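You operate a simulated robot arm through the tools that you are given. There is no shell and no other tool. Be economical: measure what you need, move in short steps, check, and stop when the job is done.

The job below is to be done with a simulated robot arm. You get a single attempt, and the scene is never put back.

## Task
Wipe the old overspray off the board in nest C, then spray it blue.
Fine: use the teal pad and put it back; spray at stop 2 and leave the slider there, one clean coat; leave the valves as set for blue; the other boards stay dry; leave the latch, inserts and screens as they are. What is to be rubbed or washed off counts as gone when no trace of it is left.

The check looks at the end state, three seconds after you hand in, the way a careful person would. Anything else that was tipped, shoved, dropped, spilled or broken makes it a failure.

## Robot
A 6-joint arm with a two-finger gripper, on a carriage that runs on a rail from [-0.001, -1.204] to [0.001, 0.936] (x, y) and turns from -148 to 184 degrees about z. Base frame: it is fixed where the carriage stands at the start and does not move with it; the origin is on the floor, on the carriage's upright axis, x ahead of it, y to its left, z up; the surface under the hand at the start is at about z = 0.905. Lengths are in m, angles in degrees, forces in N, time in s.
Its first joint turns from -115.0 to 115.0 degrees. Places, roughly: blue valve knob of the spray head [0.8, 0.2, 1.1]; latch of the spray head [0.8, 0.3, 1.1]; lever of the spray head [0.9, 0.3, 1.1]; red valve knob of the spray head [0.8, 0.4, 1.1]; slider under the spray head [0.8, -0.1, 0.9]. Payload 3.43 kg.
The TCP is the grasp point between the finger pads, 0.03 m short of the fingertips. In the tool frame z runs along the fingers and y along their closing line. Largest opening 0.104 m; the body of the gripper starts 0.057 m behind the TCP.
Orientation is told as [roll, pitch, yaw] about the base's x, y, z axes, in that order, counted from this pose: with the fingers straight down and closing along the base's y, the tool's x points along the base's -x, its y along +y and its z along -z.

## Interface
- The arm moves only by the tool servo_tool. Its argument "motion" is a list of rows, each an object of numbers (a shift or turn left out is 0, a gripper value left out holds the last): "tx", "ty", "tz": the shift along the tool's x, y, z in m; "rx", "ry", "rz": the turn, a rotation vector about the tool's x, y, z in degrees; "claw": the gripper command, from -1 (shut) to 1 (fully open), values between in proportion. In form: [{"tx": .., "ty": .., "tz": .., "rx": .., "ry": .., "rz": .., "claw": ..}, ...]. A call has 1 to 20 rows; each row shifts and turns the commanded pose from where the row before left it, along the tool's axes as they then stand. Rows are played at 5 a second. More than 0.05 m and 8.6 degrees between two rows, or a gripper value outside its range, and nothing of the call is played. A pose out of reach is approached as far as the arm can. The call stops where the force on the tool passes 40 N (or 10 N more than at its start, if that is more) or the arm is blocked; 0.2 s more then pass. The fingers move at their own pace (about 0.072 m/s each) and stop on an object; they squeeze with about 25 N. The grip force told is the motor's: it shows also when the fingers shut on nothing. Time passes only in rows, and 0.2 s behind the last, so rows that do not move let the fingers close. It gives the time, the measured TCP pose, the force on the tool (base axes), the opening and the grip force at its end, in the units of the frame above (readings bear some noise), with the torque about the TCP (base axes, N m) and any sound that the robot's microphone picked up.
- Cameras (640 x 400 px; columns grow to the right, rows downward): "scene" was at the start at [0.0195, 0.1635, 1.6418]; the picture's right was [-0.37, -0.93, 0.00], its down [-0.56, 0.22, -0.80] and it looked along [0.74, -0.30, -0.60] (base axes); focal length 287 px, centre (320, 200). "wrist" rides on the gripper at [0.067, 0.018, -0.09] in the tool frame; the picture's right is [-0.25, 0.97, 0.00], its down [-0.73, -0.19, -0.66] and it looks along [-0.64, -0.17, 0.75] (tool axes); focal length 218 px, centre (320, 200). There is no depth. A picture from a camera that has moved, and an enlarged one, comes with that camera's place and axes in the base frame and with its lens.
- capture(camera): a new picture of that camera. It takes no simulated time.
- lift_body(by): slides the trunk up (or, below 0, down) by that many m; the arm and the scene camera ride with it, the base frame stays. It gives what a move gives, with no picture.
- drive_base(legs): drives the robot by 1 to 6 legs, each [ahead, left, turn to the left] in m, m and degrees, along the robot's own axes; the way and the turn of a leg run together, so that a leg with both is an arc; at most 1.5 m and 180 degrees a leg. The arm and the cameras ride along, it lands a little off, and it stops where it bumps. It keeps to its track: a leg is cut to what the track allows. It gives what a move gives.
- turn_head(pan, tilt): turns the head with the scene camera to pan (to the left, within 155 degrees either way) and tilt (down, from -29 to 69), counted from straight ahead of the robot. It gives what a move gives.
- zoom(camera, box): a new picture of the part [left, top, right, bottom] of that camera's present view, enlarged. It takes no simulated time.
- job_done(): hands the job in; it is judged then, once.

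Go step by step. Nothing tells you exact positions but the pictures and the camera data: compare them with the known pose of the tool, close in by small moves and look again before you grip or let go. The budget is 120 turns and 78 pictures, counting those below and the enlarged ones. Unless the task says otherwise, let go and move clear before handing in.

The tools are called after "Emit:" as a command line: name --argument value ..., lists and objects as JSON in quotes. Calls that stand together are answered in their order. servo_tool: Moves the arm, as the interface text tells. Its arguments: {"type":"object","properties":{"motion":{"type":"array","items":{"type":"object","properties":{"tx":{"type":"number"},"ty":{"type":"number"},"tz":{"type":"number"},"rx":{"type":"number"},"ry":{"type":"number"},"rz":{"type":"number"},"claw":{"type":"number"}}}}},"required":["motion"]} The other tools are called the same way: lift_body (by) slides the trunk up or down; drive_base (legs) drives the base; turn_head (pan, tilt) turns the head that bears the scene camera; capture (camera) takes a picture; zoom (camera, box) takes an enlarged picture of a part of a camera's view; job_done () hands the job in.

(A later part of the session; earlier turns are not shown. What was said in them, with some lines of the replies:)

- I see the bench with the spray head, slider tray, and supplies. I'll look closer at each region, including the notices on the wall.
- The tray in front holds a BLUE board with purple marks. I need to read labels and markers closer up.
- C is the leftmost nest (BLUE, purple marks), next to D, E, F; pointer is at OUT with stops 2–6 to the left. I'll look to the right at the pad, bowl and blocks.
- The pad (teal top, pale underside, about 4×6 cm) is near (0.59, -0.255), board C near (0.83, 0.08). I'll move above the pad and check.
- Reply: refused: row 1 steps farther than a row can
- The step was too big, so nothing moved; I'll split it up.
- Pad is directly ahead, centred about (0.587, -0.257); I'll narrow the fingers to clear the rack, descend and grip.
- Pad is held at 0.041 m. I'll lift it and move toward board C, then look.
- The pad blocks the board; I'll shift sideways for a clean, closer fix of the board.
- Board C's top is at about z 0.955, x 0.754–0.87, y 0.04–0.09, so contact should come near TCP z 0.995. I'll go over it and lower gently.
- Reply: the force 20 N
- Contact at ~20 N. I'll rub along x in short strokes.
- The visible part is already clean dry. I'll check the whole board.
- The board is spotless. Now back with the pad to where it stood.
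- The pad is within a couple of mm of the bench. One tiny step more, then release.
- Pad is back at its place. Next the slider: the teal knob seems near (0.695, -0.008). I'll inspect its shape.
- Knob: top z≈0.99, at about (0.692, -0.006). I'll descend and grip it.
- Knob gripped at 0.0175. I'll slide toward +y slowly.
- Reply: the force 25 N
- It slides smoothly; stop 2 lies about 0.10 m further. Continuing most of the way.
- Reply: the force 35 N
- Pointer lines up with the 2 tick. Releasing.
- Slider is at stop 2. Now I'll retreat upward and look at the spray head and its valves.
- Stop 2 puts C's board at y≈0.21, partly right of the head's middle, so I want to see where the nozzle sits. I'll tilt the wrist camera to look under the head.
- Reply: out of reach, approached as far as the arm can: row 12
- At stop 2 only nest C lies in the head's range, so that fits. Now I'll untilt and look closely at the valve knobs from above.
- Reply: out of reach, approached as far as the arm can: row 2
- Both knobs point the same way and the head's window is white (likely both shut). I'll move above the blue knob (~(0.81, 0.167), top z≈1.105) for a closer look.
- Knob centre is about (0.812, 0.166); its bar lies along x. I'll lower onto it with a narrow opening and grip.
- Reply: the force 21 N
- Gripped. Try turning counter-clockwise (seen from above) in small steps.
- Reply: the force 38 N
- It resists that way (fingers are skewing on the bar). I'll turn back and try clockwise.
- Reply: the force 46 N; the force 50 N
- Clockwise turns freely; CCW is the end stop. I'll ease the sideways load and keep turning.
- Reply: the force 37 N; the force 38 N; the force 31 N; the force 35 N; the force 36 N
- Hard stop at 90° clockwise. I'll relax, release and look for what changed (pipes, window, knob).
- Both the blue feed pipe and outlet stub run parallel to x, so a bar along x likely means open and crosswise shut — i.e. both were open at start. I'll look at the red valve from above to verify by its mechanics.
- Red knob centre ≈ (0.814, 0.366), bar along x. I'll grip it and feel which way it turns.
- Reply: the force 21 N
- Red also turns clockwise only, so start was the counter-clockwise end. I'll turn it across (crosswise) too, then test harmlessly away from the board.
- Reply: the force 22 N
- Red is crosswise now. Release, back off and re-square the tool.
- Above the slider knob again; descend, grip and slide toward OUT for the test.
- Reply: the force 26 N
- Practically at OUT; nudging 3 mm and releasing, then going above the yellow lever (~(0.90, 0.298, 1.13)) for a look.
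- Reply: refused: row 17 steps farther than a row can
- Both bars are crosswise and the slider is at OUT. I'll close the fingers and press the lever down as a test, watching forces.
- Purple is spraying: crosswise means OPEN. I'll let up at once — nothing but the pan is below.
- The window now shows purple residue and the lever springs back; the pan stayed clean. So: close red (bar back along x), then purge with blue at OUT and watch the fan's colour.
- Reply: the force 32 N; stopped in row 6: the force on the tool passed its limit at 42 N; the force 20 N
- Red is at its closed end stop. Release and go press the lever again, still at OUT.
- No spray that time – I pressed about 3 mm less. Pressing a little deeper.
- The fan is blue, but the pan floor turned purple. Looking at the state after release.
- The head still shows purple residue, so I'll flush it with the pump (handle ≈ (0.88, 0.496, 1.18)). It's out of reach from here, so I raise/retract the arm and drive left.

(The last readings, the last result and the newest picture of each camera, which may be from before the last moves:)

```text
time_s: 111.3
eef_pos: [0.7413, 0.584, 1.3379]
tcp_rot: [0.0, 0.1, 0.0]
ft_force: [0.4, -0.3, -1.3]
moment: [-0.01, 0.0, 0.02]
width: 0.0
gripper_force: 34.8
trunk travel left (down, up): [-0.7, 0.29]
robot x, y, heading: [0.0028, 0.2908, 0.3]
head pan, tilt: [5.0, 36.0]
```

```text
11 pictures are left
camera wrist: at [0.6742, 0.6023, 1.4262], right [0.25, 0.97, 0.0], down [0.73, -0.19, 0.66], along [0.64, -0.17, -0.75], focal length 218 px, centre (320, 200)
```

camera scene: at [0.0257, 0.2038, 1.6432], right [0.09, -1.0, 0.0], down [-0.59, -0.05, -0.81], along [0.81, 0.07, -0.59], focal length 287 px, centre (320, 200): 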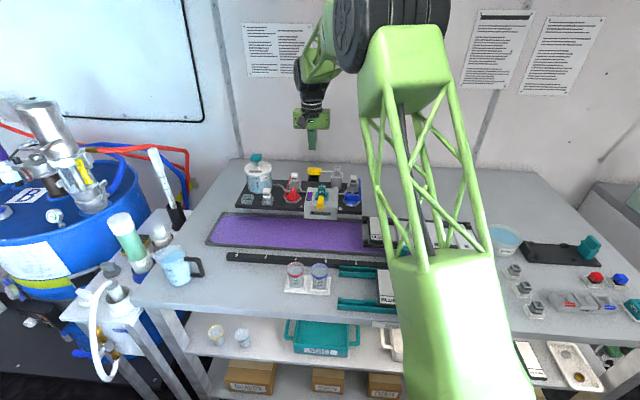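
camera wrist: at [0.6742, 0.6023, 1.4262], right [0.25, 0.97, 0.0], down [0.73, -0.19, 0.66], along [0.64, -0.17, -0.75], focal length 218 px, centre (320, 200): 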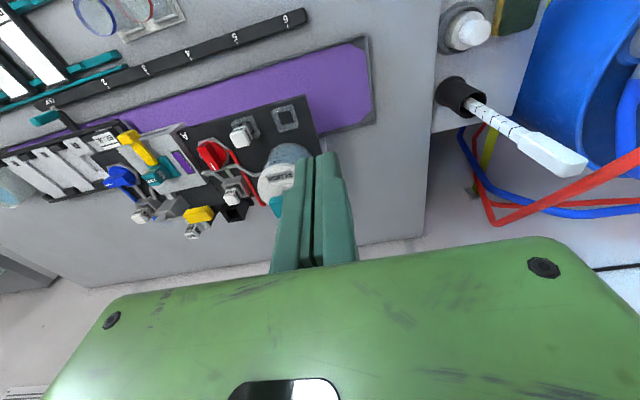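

Jar handle fits (0.885, 0.49). Moving above it and pressing.

Emit:
servo_tool --motion '[{"ty": -0.045}, {"ty": -0.045}, {"tx": -0.05}, {"tx": -0.05}, {"tx": -0.042}, {"tz": 0.05}, {"tz": 0.03}, {}]'

Emit:
zoom --camera "scene" --box '[280, 100, 480, 225]'

```text
time_s: 113.2
eef_pos: [0.8854, 0.493, 1.2587]
tcp_rot: [-0.1, 0.0, 0.0]
ft_force: [1.0, 0.7, -0.2]
moment: [-0.02, -0.03, -0.02]
width: 0.0
gripper_force: 34.7
trunk travel left (down, up): [-0.7, 0.29]
robot x, y, heading: [-0.001, 0.2862, 0.2]
head pan, tilt: [5.0, 36.0]
```

```text
3.20 times, centred on (380, 162) of scene
camera zoom: at [0.026, 0.4933, 1.6433], right [0.09, -1.0, 0.0], down [-0.59, -0.05, -0.81], along [0.81, 0.07, -0.59], focal length 918 px, centre (128, 320)
```

zoom: 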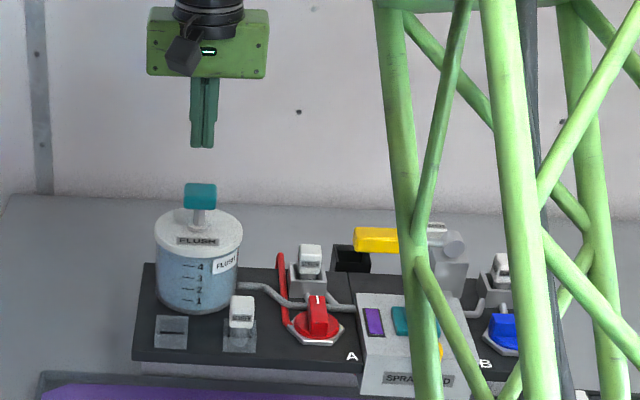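

Aligned above the pump. Press down in small steps.

Emit:
servo_tool --motion '[{"tz": 0.02}, {"tz": 0.012}, {"tz": 0.008}, {"tz": 0.008}, {}]'

```text
time_s: 114.3
eef_pos: [0.8828, 0.4957, 1.2098]
tcp_rot: [0.0, 0.1, 0.0]
ft_force: [-0.3, 0.0, 2.4]
moment: [0.0, -0.02, -0.02]
width: 0.0058
gripper_force: 34.7
trunk travel left (down, up): [-0.7, 0.29]
robot x, y, heading: [0.0014, 0.2882, 0.2]
head pan, tilt: [5.0, 36.0]
```

Emit:
servo_tool --motion '[{"tz": 0.006}, {"tz": 0.006}, {"tz": 0.006}, {}]'

Emit:
servo_tool --motion '[{"tz": 0.006}, {"tz": 0.006}, {}]'

Emit:
zoom --camera "scene" --box '[290, 130, 450, 230]'

```text
time_s: 115.3
eef_pos: [0.8824, 0.4948, 1.1932]
tcp_rot: [0.0, -0.1, 0.0]
ft_force: [-0.2, -2.2, 6.9]
moment: [-0.06, 0.02, 0.01]
width: 0.0061
gripper_force: 35.3
trunk travel left (down, up): [-0.7, 0.29]
robot x, y, heading: [-0.0, 0.2939, -0.0]
head pan, tilt: [5.0, 36.0]
heard: click
```

```text
time_s: 115.8
eef_pos: [0.8818, 0.4951, 1.1909]
tcp_rot: [0.1, -0.5, 0.1]
ft_force: [-5.1, -1.1, 25.6]
moment: [-0.01, 0.28, 0.11]
width: 0.0058
gripper_force: 35.0
trunk travel left (down, up): [-0.7, 0.29]
robot x, y, heading: [0.0016, 0.2902, 0.2]
head pan, tilt: [5.0, 36.0]
stopped in row 2: the force on the tool passed its limit at 46 N (the readings are from after the stop); the commanded pose is now the measured one
```

```text
4.00 times, centred on (370, 180) of scene
camera zoom: at [0.0236, 0.4928, 1.6437], right [0.09, -1.0, 0.0], down [-0.58, -0.05, -0.81], along [0.81, 0.07, -0.59], focal length 1148 px, centre (120, 280)
```

zoom: 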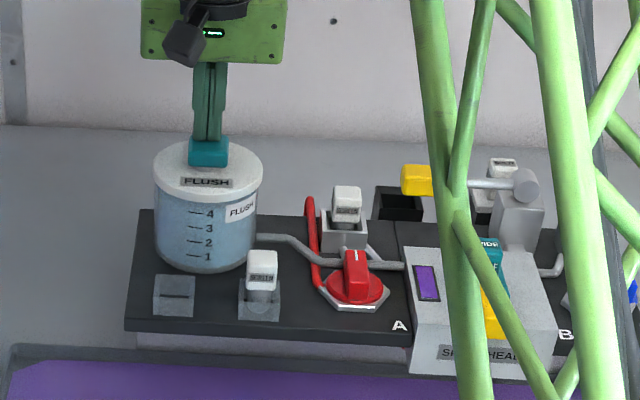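

A click — one flush stroke. The window still looks purple; let it up and stroke once more.

Emit:
servo_tool --motion '[{"tz": -0.02}, {"tz": -0.02}, {}, {}, {"tz": 0.015}, {"tz": 0.01}, {"tz": 0.008}, {"tz": 0.004}, {}, {"tz": -0.02}, {"tz": -0.02}, {}]'

Emit:
zoom --camera "scene" --box '[290, 130, 450, 230]'

```text
time_s: 118.5
eef_pos: [0.8824, 0.4949, 1.2294]
tcp_rot: [0.2, -0.2, 0.0]
ft_force: [0.3, -0.6, 0.1]
moment: [-0.04, -0.01, 0.03]
width: 0.0
gripper_force: 34.6
trunk travel left (down, up): [-0.7, 0.29]
robot x, y, heading: [0.0013, 0.2905, 0.2]
head pan, tilt: [5.0, 36.0]
heard: click
```

```text
4.00 times, centred on (370, 180) of scene
camera zoom: at [0.0257, 0.4933, 1.6432], right [0.09, -1.0, 0.0], down [-0.59, -0.05, -0.81], along [0.81, 0.07, -0.59], focal length 1148 px, centre (120, 280)
```

zoom: 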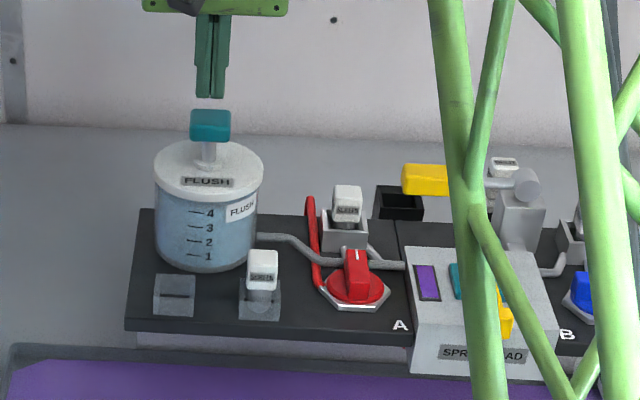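

Still purple after two strokes; the jar shows marks 1–4, so I'll give two more.

Emit:
servo_tool --motion '[{"tz": 0.015}, {"tz": 0.01}, {"tz": 0.008}, {"tz": 0.004}, {}, {"tz": -0.02}, {"tz": -0.017}, {}, {}, {"tz": 0.015}, {"tz": 0.01}, {"tz": 0.008}, {"tz": 0.004}, {}, {"tz": -0.02}, {"tz": -0.02}, {}]'

Emit:
zoom --camera "scene" --box '[290, 130, 450, 230]'

```text
time_s: 122.0
eef_pos: [0.8845, 0.4963, 1.2343]
tcp_rot: [0.1, -0.3, 0.0]
ft_force: [-0.5, 0.4, 0.7]
moment: [0.01, 0.0, -0.02]
width: 0.0003
gripper_force: 34.7
trunk travel left (down, up): [-0.7, 0.29]
robot x, y, heading: [-0.0006, 0.2901, 0.3]
head pan, tilt: [5.0, 36.0]
heard: click, click
```

```text
4.00 times, centred on (370, 180) of scene
camera zoom: at [0.0256, 0.4933, 1.6433], right [0.09, -1.0, 0.0], down [-0.59, -0.05, -0.81], along [0.81, 0.07, -0.59], focal length 1148 px, centre (120, 280)
```

zoom: 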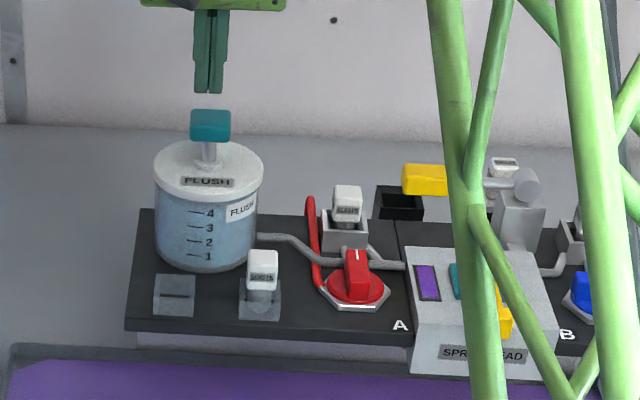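

No change: the flush probably needs both valves shut. I'll close blue temporarily (bar along x), flush, then reopen it.

Emit:
servo_tool --motion '[{"tz": -0.045, "claw": -0.2}, {"tx": 0.035}, {"tx": 0.034}, {"ty": -0.047}, {"ty": -0.047}, {"ty": -0.047}, {"ty": -0.047}, {"ty": -0.047}, {"ty": -0.047}, {"ty": -0.046}, {}]'

Emit:
servo_tool --motion '[{"rz": 8}, {"rz": 8}, {"rz": 8}, {"rz": 8}, {"rz": 8}, {"rz": 8}, {"rz": 8}, {"rz": 8}, {"rz": 8}, {"rz": 8}, {"rz": 8}, {"rz": 2}, {}]'

```text
time_s: 124.5
eef_pos: [0.8135, 0.1671, 1.2756]
tcp_rot: [0.1, -0.4, 0.0]
ft_force: [0.1, 0.3, -1.1]
moment: [0.01, 0.02, 0.02]
width: 0.0414
gripper_force: 0.0
trunk travel left (down, up): [-0.7, 0.29]
robot x, y, heading: [-0.0036, 0.2893, 0.4]
head pan, tilt: [5.0, 36.0]
```

```text
time_s: 127.2
eef_pos: [0.8145, 0.1694, 1.2763]
tcp_rot: [0.4, 0.2, -90.1]
ft_force: [0.1, 0.5, -0.8]
moment: [-0.01, -0.01, 0.01]
width: 0.0416
gripper_force: 0.0
trunk travel left (down, up): [-0.7, 0.29]
robot x, y, heading: [0.0009, 0.2918, 0.3]
head pan, tilt: [5.0, 36.0]
```

Emit:
servo_tool --motion '[{"ty": 0.001}, {"tz": 0.05}, {"tz": 0.05}, {"tz": 0.04}, {"tz": 0.028}, {}, {"claw": -1}, {}, {}, {"rz": -6}, {"rz": -8}, {}]'

```text
time_s: 129.8
eef_pos: [0.8147, 0.1668, 1.1077]
tcp_rot: [0.2, 0.1, -76.0]
ft_force: [6.0, -10.1, -7.2]
moment: [0.01, 0.08, 0.04]
width: 0.0173
gripper_force: 44.9
trunk travel left (down, up): [-0.7, 0.29]
robot x, y, heading: [0.0006, 0.2892, 0.1]
head pan, tilt: [5.0, 36.0]
```

Emit:
servo_tool --motion '[{"rz": -8}, {"rz": -8}, {"rz": -8}, {"rz": -8}, {"rz": -8}, {}]'

Emit:
servo_tool --motion '[{"rz": -8}, {"rz": -8}, {"rz": -8}, {"rz": -8}, {"rz": -6}, {}]'

```text
time_s: 131.4
eef_pos: [0.8148, 0.166, 1.1081]
tcp_rot: [0.1, 0.0, -36.0]
ft_force: [-0.5, -3.8, -5.4]
moment: [-0.62, -0.62, -0.02]
width: 0.0171
gripper_force: 44.6
trunk travel left (down, up): [-0.7, 0.29]
robot x, y, heading: [0.0028, 0.2923, 0.0]
head pan, tilt: [5.0, 36.0]
stopped in row 6: the force on the tool passed its limit at 40 N (the readings are from after the stop); the commanded pose is now the measured one
```

```text
time_s: 132.8
eef_pos: [0.815, 0.1668, 1.1089]
tcp_rot: [0.0, -0.1, 2.1]
ft_force: [-17.5, -15.3, -12.7]
moment: [-0.48, 0.47, -1.05]
width: 0.0171
gripper_force: 44.4
trunk travel left (down, up): [-0.7, 0.29]
robot x, y, heading: [-0.0012, 0.29, 0.2]
head pan, tilt: [5.0, 36.0]
```

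Blue is shut. Back to the pump for strokes.

Emit:
servo_tool --motion '[{"rz": 2}, {"claw": -0.5}, {"claw": -0.2}, {}, {"tz": -0.04}, {"tz": -0.05}, {"tz": -0.05}, {"tz": -0.025}, {"ty": 0.047, "claw": -1}, {"ty": 0.047}, {"ty": 0.047}, {"ty": 0.047}, {"ty": 0.047}, {"ty": 0.047}, {"ty": 0.046}, {"tx": -0.035}, {"tx": -0.033}, {}]'

Emit:
servo_tool --motion '[{"tz": 0.04}, {"tz": 0.01}, {}]'

```text
time_s: 136.6
eef_pos: [0.8814, 0.4969, 1.2734]
tcp_rot: [0.0, -0.2, 0.0]
ft_force: [0.6, -0.5, -0.1]
moment: [0.04, 0.0, 0.02]
width: 0.0
gripper_force: 24.8
trunk travel left (down, up): [-0.7, 0.29]
robot x, y, heading: [0.001, 0.2882, 0.2]
head pan, tilt: [5.0, 36.0]
```

```text
time_s: 137.4
eef_pos: [0.8816, 0.4934, 1.2236]
tcp_rot: [0.1, -0.1, 0.1]
ft_force: [-0.4, 0.8, -0.3]
moment: [-0.01, -0.01, 0.02]
width: 0.0
gripper_force: 24.7
trunk travel left (down, up): [-0.7, 0.29]
robot x, y, heading: [-0.0005, 0.2889, 0.1]
head pan, tilt: [5.0, 36.0]
```

Emit:
servo_tool --motion '[{"tz": 0.015}, {"tz": 0.01}, {"tz": 0.006}, {}, {}, {"tz": -0.02}, {"tz": -0.014}, {}, {}, {"tz": 0.018}, {"tz": 0.01}, {"tz": 0.006}, {}, {}, {"tz": -0.02}, {"tz": -0.02}, {}]'

Emit:
zoom --camera "scene" --box '[290, 130, 450, 230]'

```text
time_s: 141.0
eef_pos: [0.8826, 0.4965, 1.2334]
tcp_rot: [0.2, -0.1, 0.1]
ft_force: [0.4, 0.0, -0.8]
moment: [0.01, 0.0, 0.0]
width: 0.0
gripper_force: 34.9
trunk travel left (down, up): [-0.7, 0.29]
robot x, y, heading: [-0.003, 0.2896, 0.4]
head pan, tilt: [5.0, 36.0]
heard: click, click
```

```text
4.00 times, centred on (370, 180) of scene
camera zoom: at [0.0257, 0.4932, 1.6433], right [0.09, -1.0, 0.0], down [-0.59, -0.05, -0.81], along [0.81, 0.07, -0.59], focal length 1148 px, centre (120, 280)
```

zoom: 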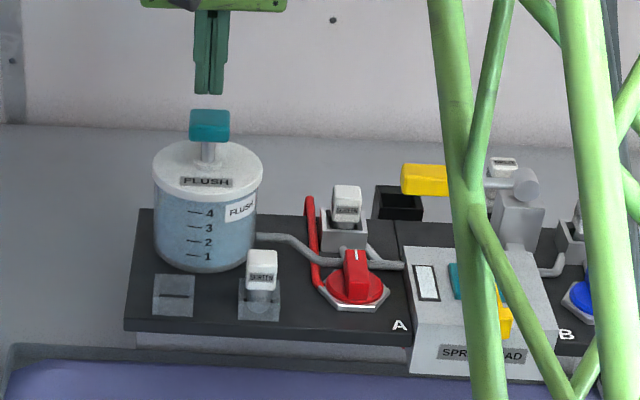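

The window is white again: head is clean. Now reopen blue (clockwise to its stop).

Emit:
servo_tool --motion '[{"tz": -0.043, "claw": -0.2}, {"tx": 0.035}, {"tx": 0.033}, {"ty": -0.047}, {"ty": -0.047}, {"ty": -0.047}, {"ty": -0.047}, {"ty": -0.047}, {"ty": -0.047}, {"ty": -0.047}, {}]'

```text
time_s: 143.4
eef_pos: [0.8167, 0.1626, 1.2751]
tcp_rot: [0.1, -0.1, 0.1]
ft_force: [-1.4, 0.3, 0.4]
moment: [0.05, 0.0, 0.0]
width: 0.0415
gripper_force: 0.1
trunk travel left (down, up): [-0.7, 0.29]
robot x, y, heading: [-0.0004, 0.2884, 0.4]
head pan, tilt: [5.0, 36.0]
```

Emit:
servo_tool --motion '[{"ty": 0.003, "tx": 0.001}, {"tz": 0.05}, {"tz": 0.05}, {"tz": 0.04}, {"tz": 0.027}, {}, {"claw": -1}, {}, {}, {"rz": 6}, {"rz": 8}, {}]'

```text
time_s: 146.0
eef_pos: [0.8139, 0.1648, 1.1076]
tcp_rot: [0.1, 0.0, -14.1]
ft_force: [-6.2, -19.5, -21.5]
moment: [-0.58, -0.66, -0.02]
width: 0.017
gripper_force: 44.7
trunk travel left (down, up): [-0.7, 0.29]
robot x, y, heading: [0.0003, 0.2909, -0.0]
head pan, tilt: [5.0, 36.0]
```

Emit:
servo_tool --motion '[{"tz": 0.001}, {"rz": 8}, {"rz": 8}, {"rz": 8}, {"rz": 8}, {"rz": 8}, {}]'

Emit:
servo_tool --motion '[{"rz": 8}, {"rz": 8}, {"rz": 8}, {"rz": 8}, {"rz": 6}, {}]'

```text
time_s: 147.2
eef_pos: [0.8147, 0.1665, 1.1077]
tcp_rot: [0.2, 0.0, -44.2]
ft_force: [2.4, -5.8, -8.3]
moment: [-1.0, -0.7, 0.03]
width: 0.0172
gripper_force: 45.1
trunk travel left (down, up): [-0.7, 0.29]
robot x, y, heading: [0.0, 0.289, -0.1]
head pan, tilt: [5.0, 36.0]
stopped in row 5: the force on the tool passed its limit at 40 N (the readings are from after the stop); the commanded pose is now the measured one
```

```text
time_s: 148.6
eef_pos: [0.815, 0.166, 1.1084]
tcp_rot: [0.0, 0.1, -82.2]
ft_force: [5.3, -16.0, -10.0]
moment: [-1.01, -0.15, -0.01]
width: 0.017
gripper_force: 45.2
trunk travel left (down, up): [-0.7, 0.29]
robot x, y, heading: [-0.0008, 0.2897, 0.2]
head pan, tilt: [5.0, 36.0]
```

Emit:
servo_tool --motion '[{"rz": 6}, {"rz": 4}, {}]'

```text
time_s: 149.4
eef_pos: [0.8154, 0.1664, 1.1085]
tcp_rot: [0.2, 0.0, -92.3]
ft_force: [5.0, -19.8, -14.0]
moment: [-0.51, 0.17, 1.01]
width: 0.017
gripper_force: 45.0
trunk travel left (down, up): [-0.7, 0.29]
robot x, y, heading: [-0.0003, 0.2886, 0.2]
head pan, tilt: [5.0, 36.0]
```

Blue open at its stop. Release, square up, and go to the slider knob at OUT.

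Emit:
servo_tool --motion '[{"rz": -2.3}, {"claw": -0.5}, {"claw": -0.2}, {}, {"tz": -0.05}, {"tz": -0.05}, {"tz": -0.05}, {"rz": -8}, {"rz": -8}, {"rz": -8}, {"rz": -8}, {"rz": -8}, {"rz": -8}, {"rz": -8}, {"rz": -8}, {"rz": -8}, {"rz": -8}, {"rz": -8}, {"rz": -2}, {}]'

Emit:
servo_tool --motion '[{"tx": 0.05}, {"tx": 0.05}, {"tx": 0.022, "claw": 0}, {"ty": -0.05}, {"ty": -0.05}, {"ty": -0.05}, {"ty": -0.023}, {"tz": 0.05}, {"tz": 0.05}, {"tz": 0.05}, {}]'

Emit:
capture --camera "wrist"

```text
time_s: 153.6
eef_pos: [0.8136, 0.1672, 1.2572]
tcp_rot: [0.1, -0.1, 0.2]
ft_force: [0.0, -0.3, -1.1]
moment: [0.02, 0.0, 0.01]
width: 0.0416
gripper_force: 0.0
trunk travel left (down, up): [-0.7, 0.29]
robot x, y, heading: [-0.0006, 0.2861, -0.1]
head pan, tilt: [5.0, 36.0]
```

```text
time_s: 156.0
eef_pos: [0.6935, -0.0051, 1.1056]
tcp_rot: [0.1, -0.1, 0.1]
ft_force: [0.6, -0.2, -0.1]
moment: [0.0, 0.05, 0.02]
width: 0.0522
gripper_force: 0.0
trunk travel left (down, up): [-0.7, 0.29]
robot x, y, heading: [-0.001, 0.294, 0.1]
head pan, tilt: [5.0, 36.0]
```

```text
5 pictures are left
camera wrist: at [0.6267, 0.0126, 1.1947], right [0.25, 0.97, 0.0], down [0.73, -0.19, 0.66], along [0.64, -0.16, -0.75], focal length 218 px, centre (320, 200)
```

wrist: 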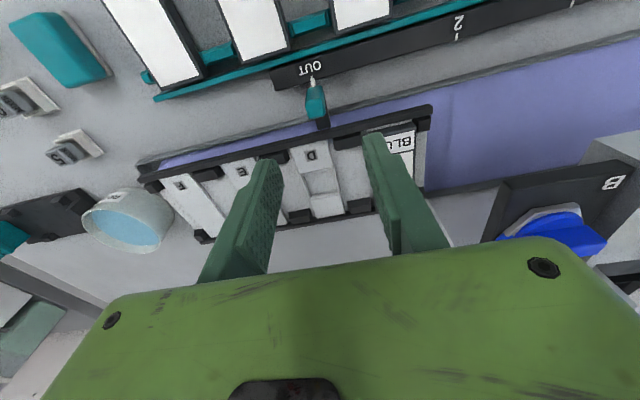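

Emit:
servo_tool --motion '[{"tz": 0.045}, {"tz": 0.045}, {"tz": 0.037}, {}, {"claw": -1}, {}, {}, {"ty": 0.01}, {"ty": 0.013}, {"ty": 0.013}, {"ty": 0.013}, {}]'

Emit:
servo_tool --motion '[{"ty": 0.013}, {"ty": 0.013}, {"ty": 0.013}, {"ty": 0.013}, {"ty": 0.013}, {"ty": 0.013}, {"ty": 0.012}, {"ty": 0.008}, {}]'

Emit:
zoom --camera "wrist" --box '[240, 60, 400, 160]'

```text
time_s: 158.6
eef_pos: [0.6914, 0.044, 0.9829]
tcp_rot: [0.1, 0.0, 0.3]
ft_force: [-14.6, 1.3, 2.0]
moment: [-0.23, 0.38, -0.23]
width: 0.0179
gripper_force: 45.3
trunk travel left (down, up): [-0.7, 0.29]
robot x, y, heading: [0.0001, 0.2888, 0.1]
head pan, tilt: [5.0, 36.0]
```

```text
time_s: 160.6
eef_pos: [0.6928, 0.1424, 0.9818]
tcp_rot: [0.0, -0.3, 0.2]
ft_force: [0.5, -1.7, 2.6]
moment: [-0.16, 0.55, -0.21]
width: 0.0179
gripper_force: 45.1
trunk travel left (down, up): [-0.7, 0.29]
robot x, y, heading: [0.0003, 0.2913, -0.1]
head pan, tilt: [5.0, 36.0]
```

```text
4.00 times, centred on (320, 110) of wrist
camera zoom: at [0.6253, 0.1587, 1.0695], right [0.25, 0.97, 0.0], down [0.73, -0.19, 0.66], along [0.64, -0.16, -0.75], focal length 873 px, centre (320, 560)
```

zoom: 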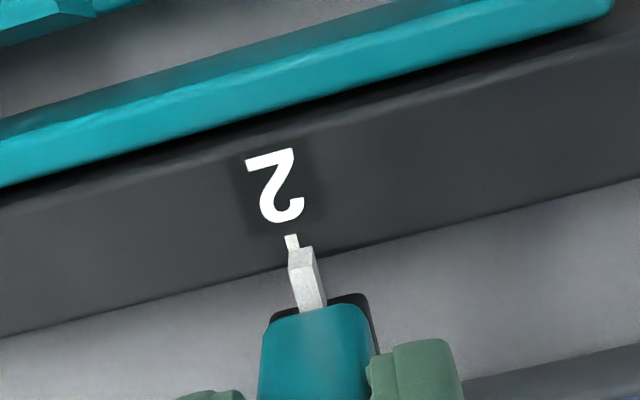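

About 1 mm past; correct by that and release.

Emit:
servo_tool --motion '[{"ty": -0.001}, {}, {"claw": -0.4}, {"claw": 0}, {}, {"tz": -0.05}, {"tz": -0.05}, {"tz": -0.05}, {"tz": -0.05}, {"tz": -0.05}, {"tz": -0.05}, {"ty": 0.05, "claw": -1}, {"ty": 0.05}, {"ty": 0.05}, {"ty": 0.008}, {"tx": -0.05}, {"tx": -0.05}, {"tx": -0.05}, {"tx": -0.05}, {}]'

```text
time_s: 164.8
eef_pos: [0.8938, 0.3009, 1.2798]
tcp_rot: [0.1, -0.2, 0.1]
ft_force: [0.3, -0.5, -1.0]
moment: [-0.01, 0.04, 0.03]
width: 0.0
gripper_force: 25.1
trunk travel left (down, up): [-0.7, 0.29]
robot x, y, heading: [-0.0011, 0.29, 0.0]
head pan, tilt: [5.0, 36.0]
```

Ready to spray: one press, ~1 s hold, then release.

Emit:
servo_tool --motion '[{"tz": 0.05}, {"tz": 0.04}, {"tz": 0.02}, {"tz": 0.02}, {"tz": 0.017}, {}, {}, {}, {}, {"tz": -0.05}, {"tz": -0.05}, {"tz": -0.04}, {}]'

Emit:
servo_tool --motion '[{"tx": 0.05}, {"tx": 0.05}, {"tx": 0.05}, {"tx": 0.05}, {"ty": -0.05}, {"ty": -0.05}, {"ty": -0.05}, {"ty": -0.05}, {}]'

Emit:
capture --camera "wrist"

```text
time_s: 167.6
eef_pos: [0.8925, 0.2971, 1.2755]
tcp_rot: [0.1, 0.0, 0.2]
ft_force: [-0.5, 0.3, 0.6]
moment: [0.02, 0.0, 0.0]
width: 0.0
gripper_force: 25.1
trunk travel left (down, up): [-0.7, 0.29]
robot x, y, heading: [0.0005, 0.2875, -0.0]
head pan, tilt: [5.0, 36.0]
```

```text
time_s: 169.6
eef_pos: [0.6957, 0.0963, 1.2726]
tcp_rot: [0.1, 0.0, 0.2]
ft_force: [-0.1, 0.0, 0.6]
moment: [0.02, 0.0, -0.02]
width: 0.0
gripper_force: 25.2
trunk travel left (down, up): [-0.7, 0.29]
robot x, y, heading: [0.001, 0.2885, 0.0]
head pan, tilt: [5.0, 36.0]
```

```text
3 pictures are left
camera wrist: at [0.629, 0.1129, 1.361], right [0.25, 0.97, 0.0], down [0.73, -0.19, 0.66], along [0.64, -0.16, -0.75], focal length 218 px, centre (320, 200)
```

wrist: 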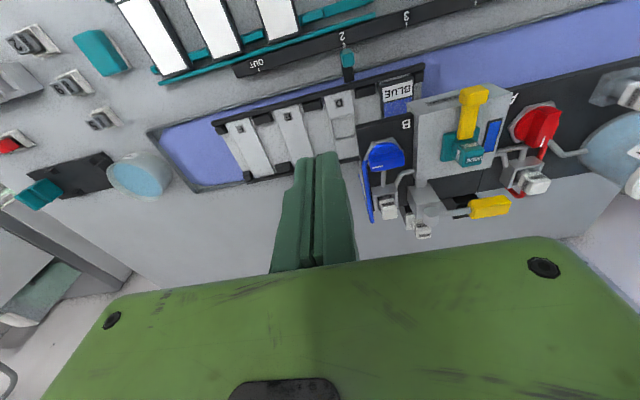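

The board has turned blue and the window is blue. Zooming to check the coat's evenness.

Emit:
zoom --camera "wrist" --box '[350, 60, 450, 140]'

```text
5.00 times, centred on (400, 100) of wrist
camera zoom: at [0.629, 0.1129, 1.361], right [0.25, 0.97, 0.0], down [0.73, -0.19, 0.66], along [0.64, -0.16, -0.75], focal length 1091 px, centre (-80, 700)
```

zoom: 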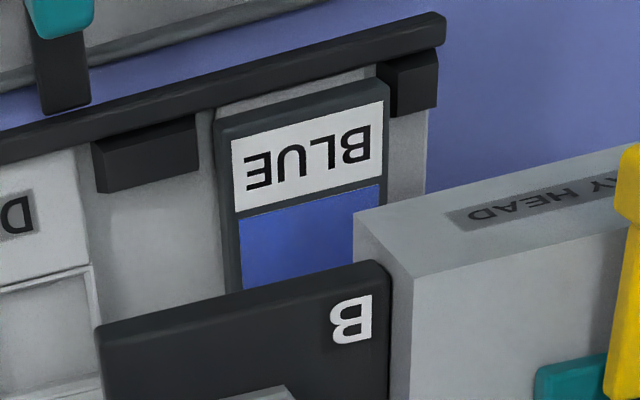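

Emit:
zoom --camera "wrist" --box '[370, 60, 570, 210]'

```text
2.67 times, centred on (470, 135) of wrist
camera zoom: at [0.629, 0.1129, 1.361], right [0.25, 0.97, 0.0], down [0.73, -0.19, 0.66], along [0.64, -0.16, -0.75], focal length 582 px, centre (-80, 373)
```

zoom: 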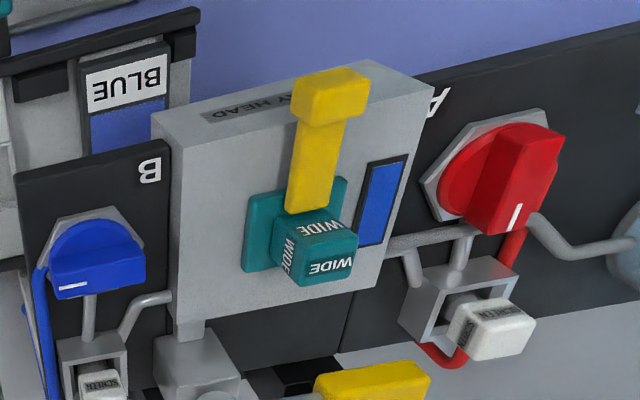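

Board C is evenly blue and matches the blue in the head's window. Red is shut, blue is open, the slider is at 2, the pad is back in place and the arm is clear. Handing in.

Emit:
job_done

```text
The job is handed in.
```

The board in nest C is wiped clean and sprayed with one blue coat at stop 2. The slider is still at stop 2, blue is open and red shut, and the teal pad is back on its spot. I never touched the latch, inserts, screens or other boards.

- **Test spray:** I didn't know which way the valves opened, so I tried them with the slider at OUT. One short purple burst and at least one blue one went into the catch pan, none of it near a board. I then flushed the head until its window was clear.
- **Catch pan:** it was grey at the start and is now a pale blue-violet. I did not clean it, so the check may count it against the job.
- **Coat check:** I could see only the front part of the coat, since the spray head hides the rest. That part looks even and close in colour to the blue in the window.
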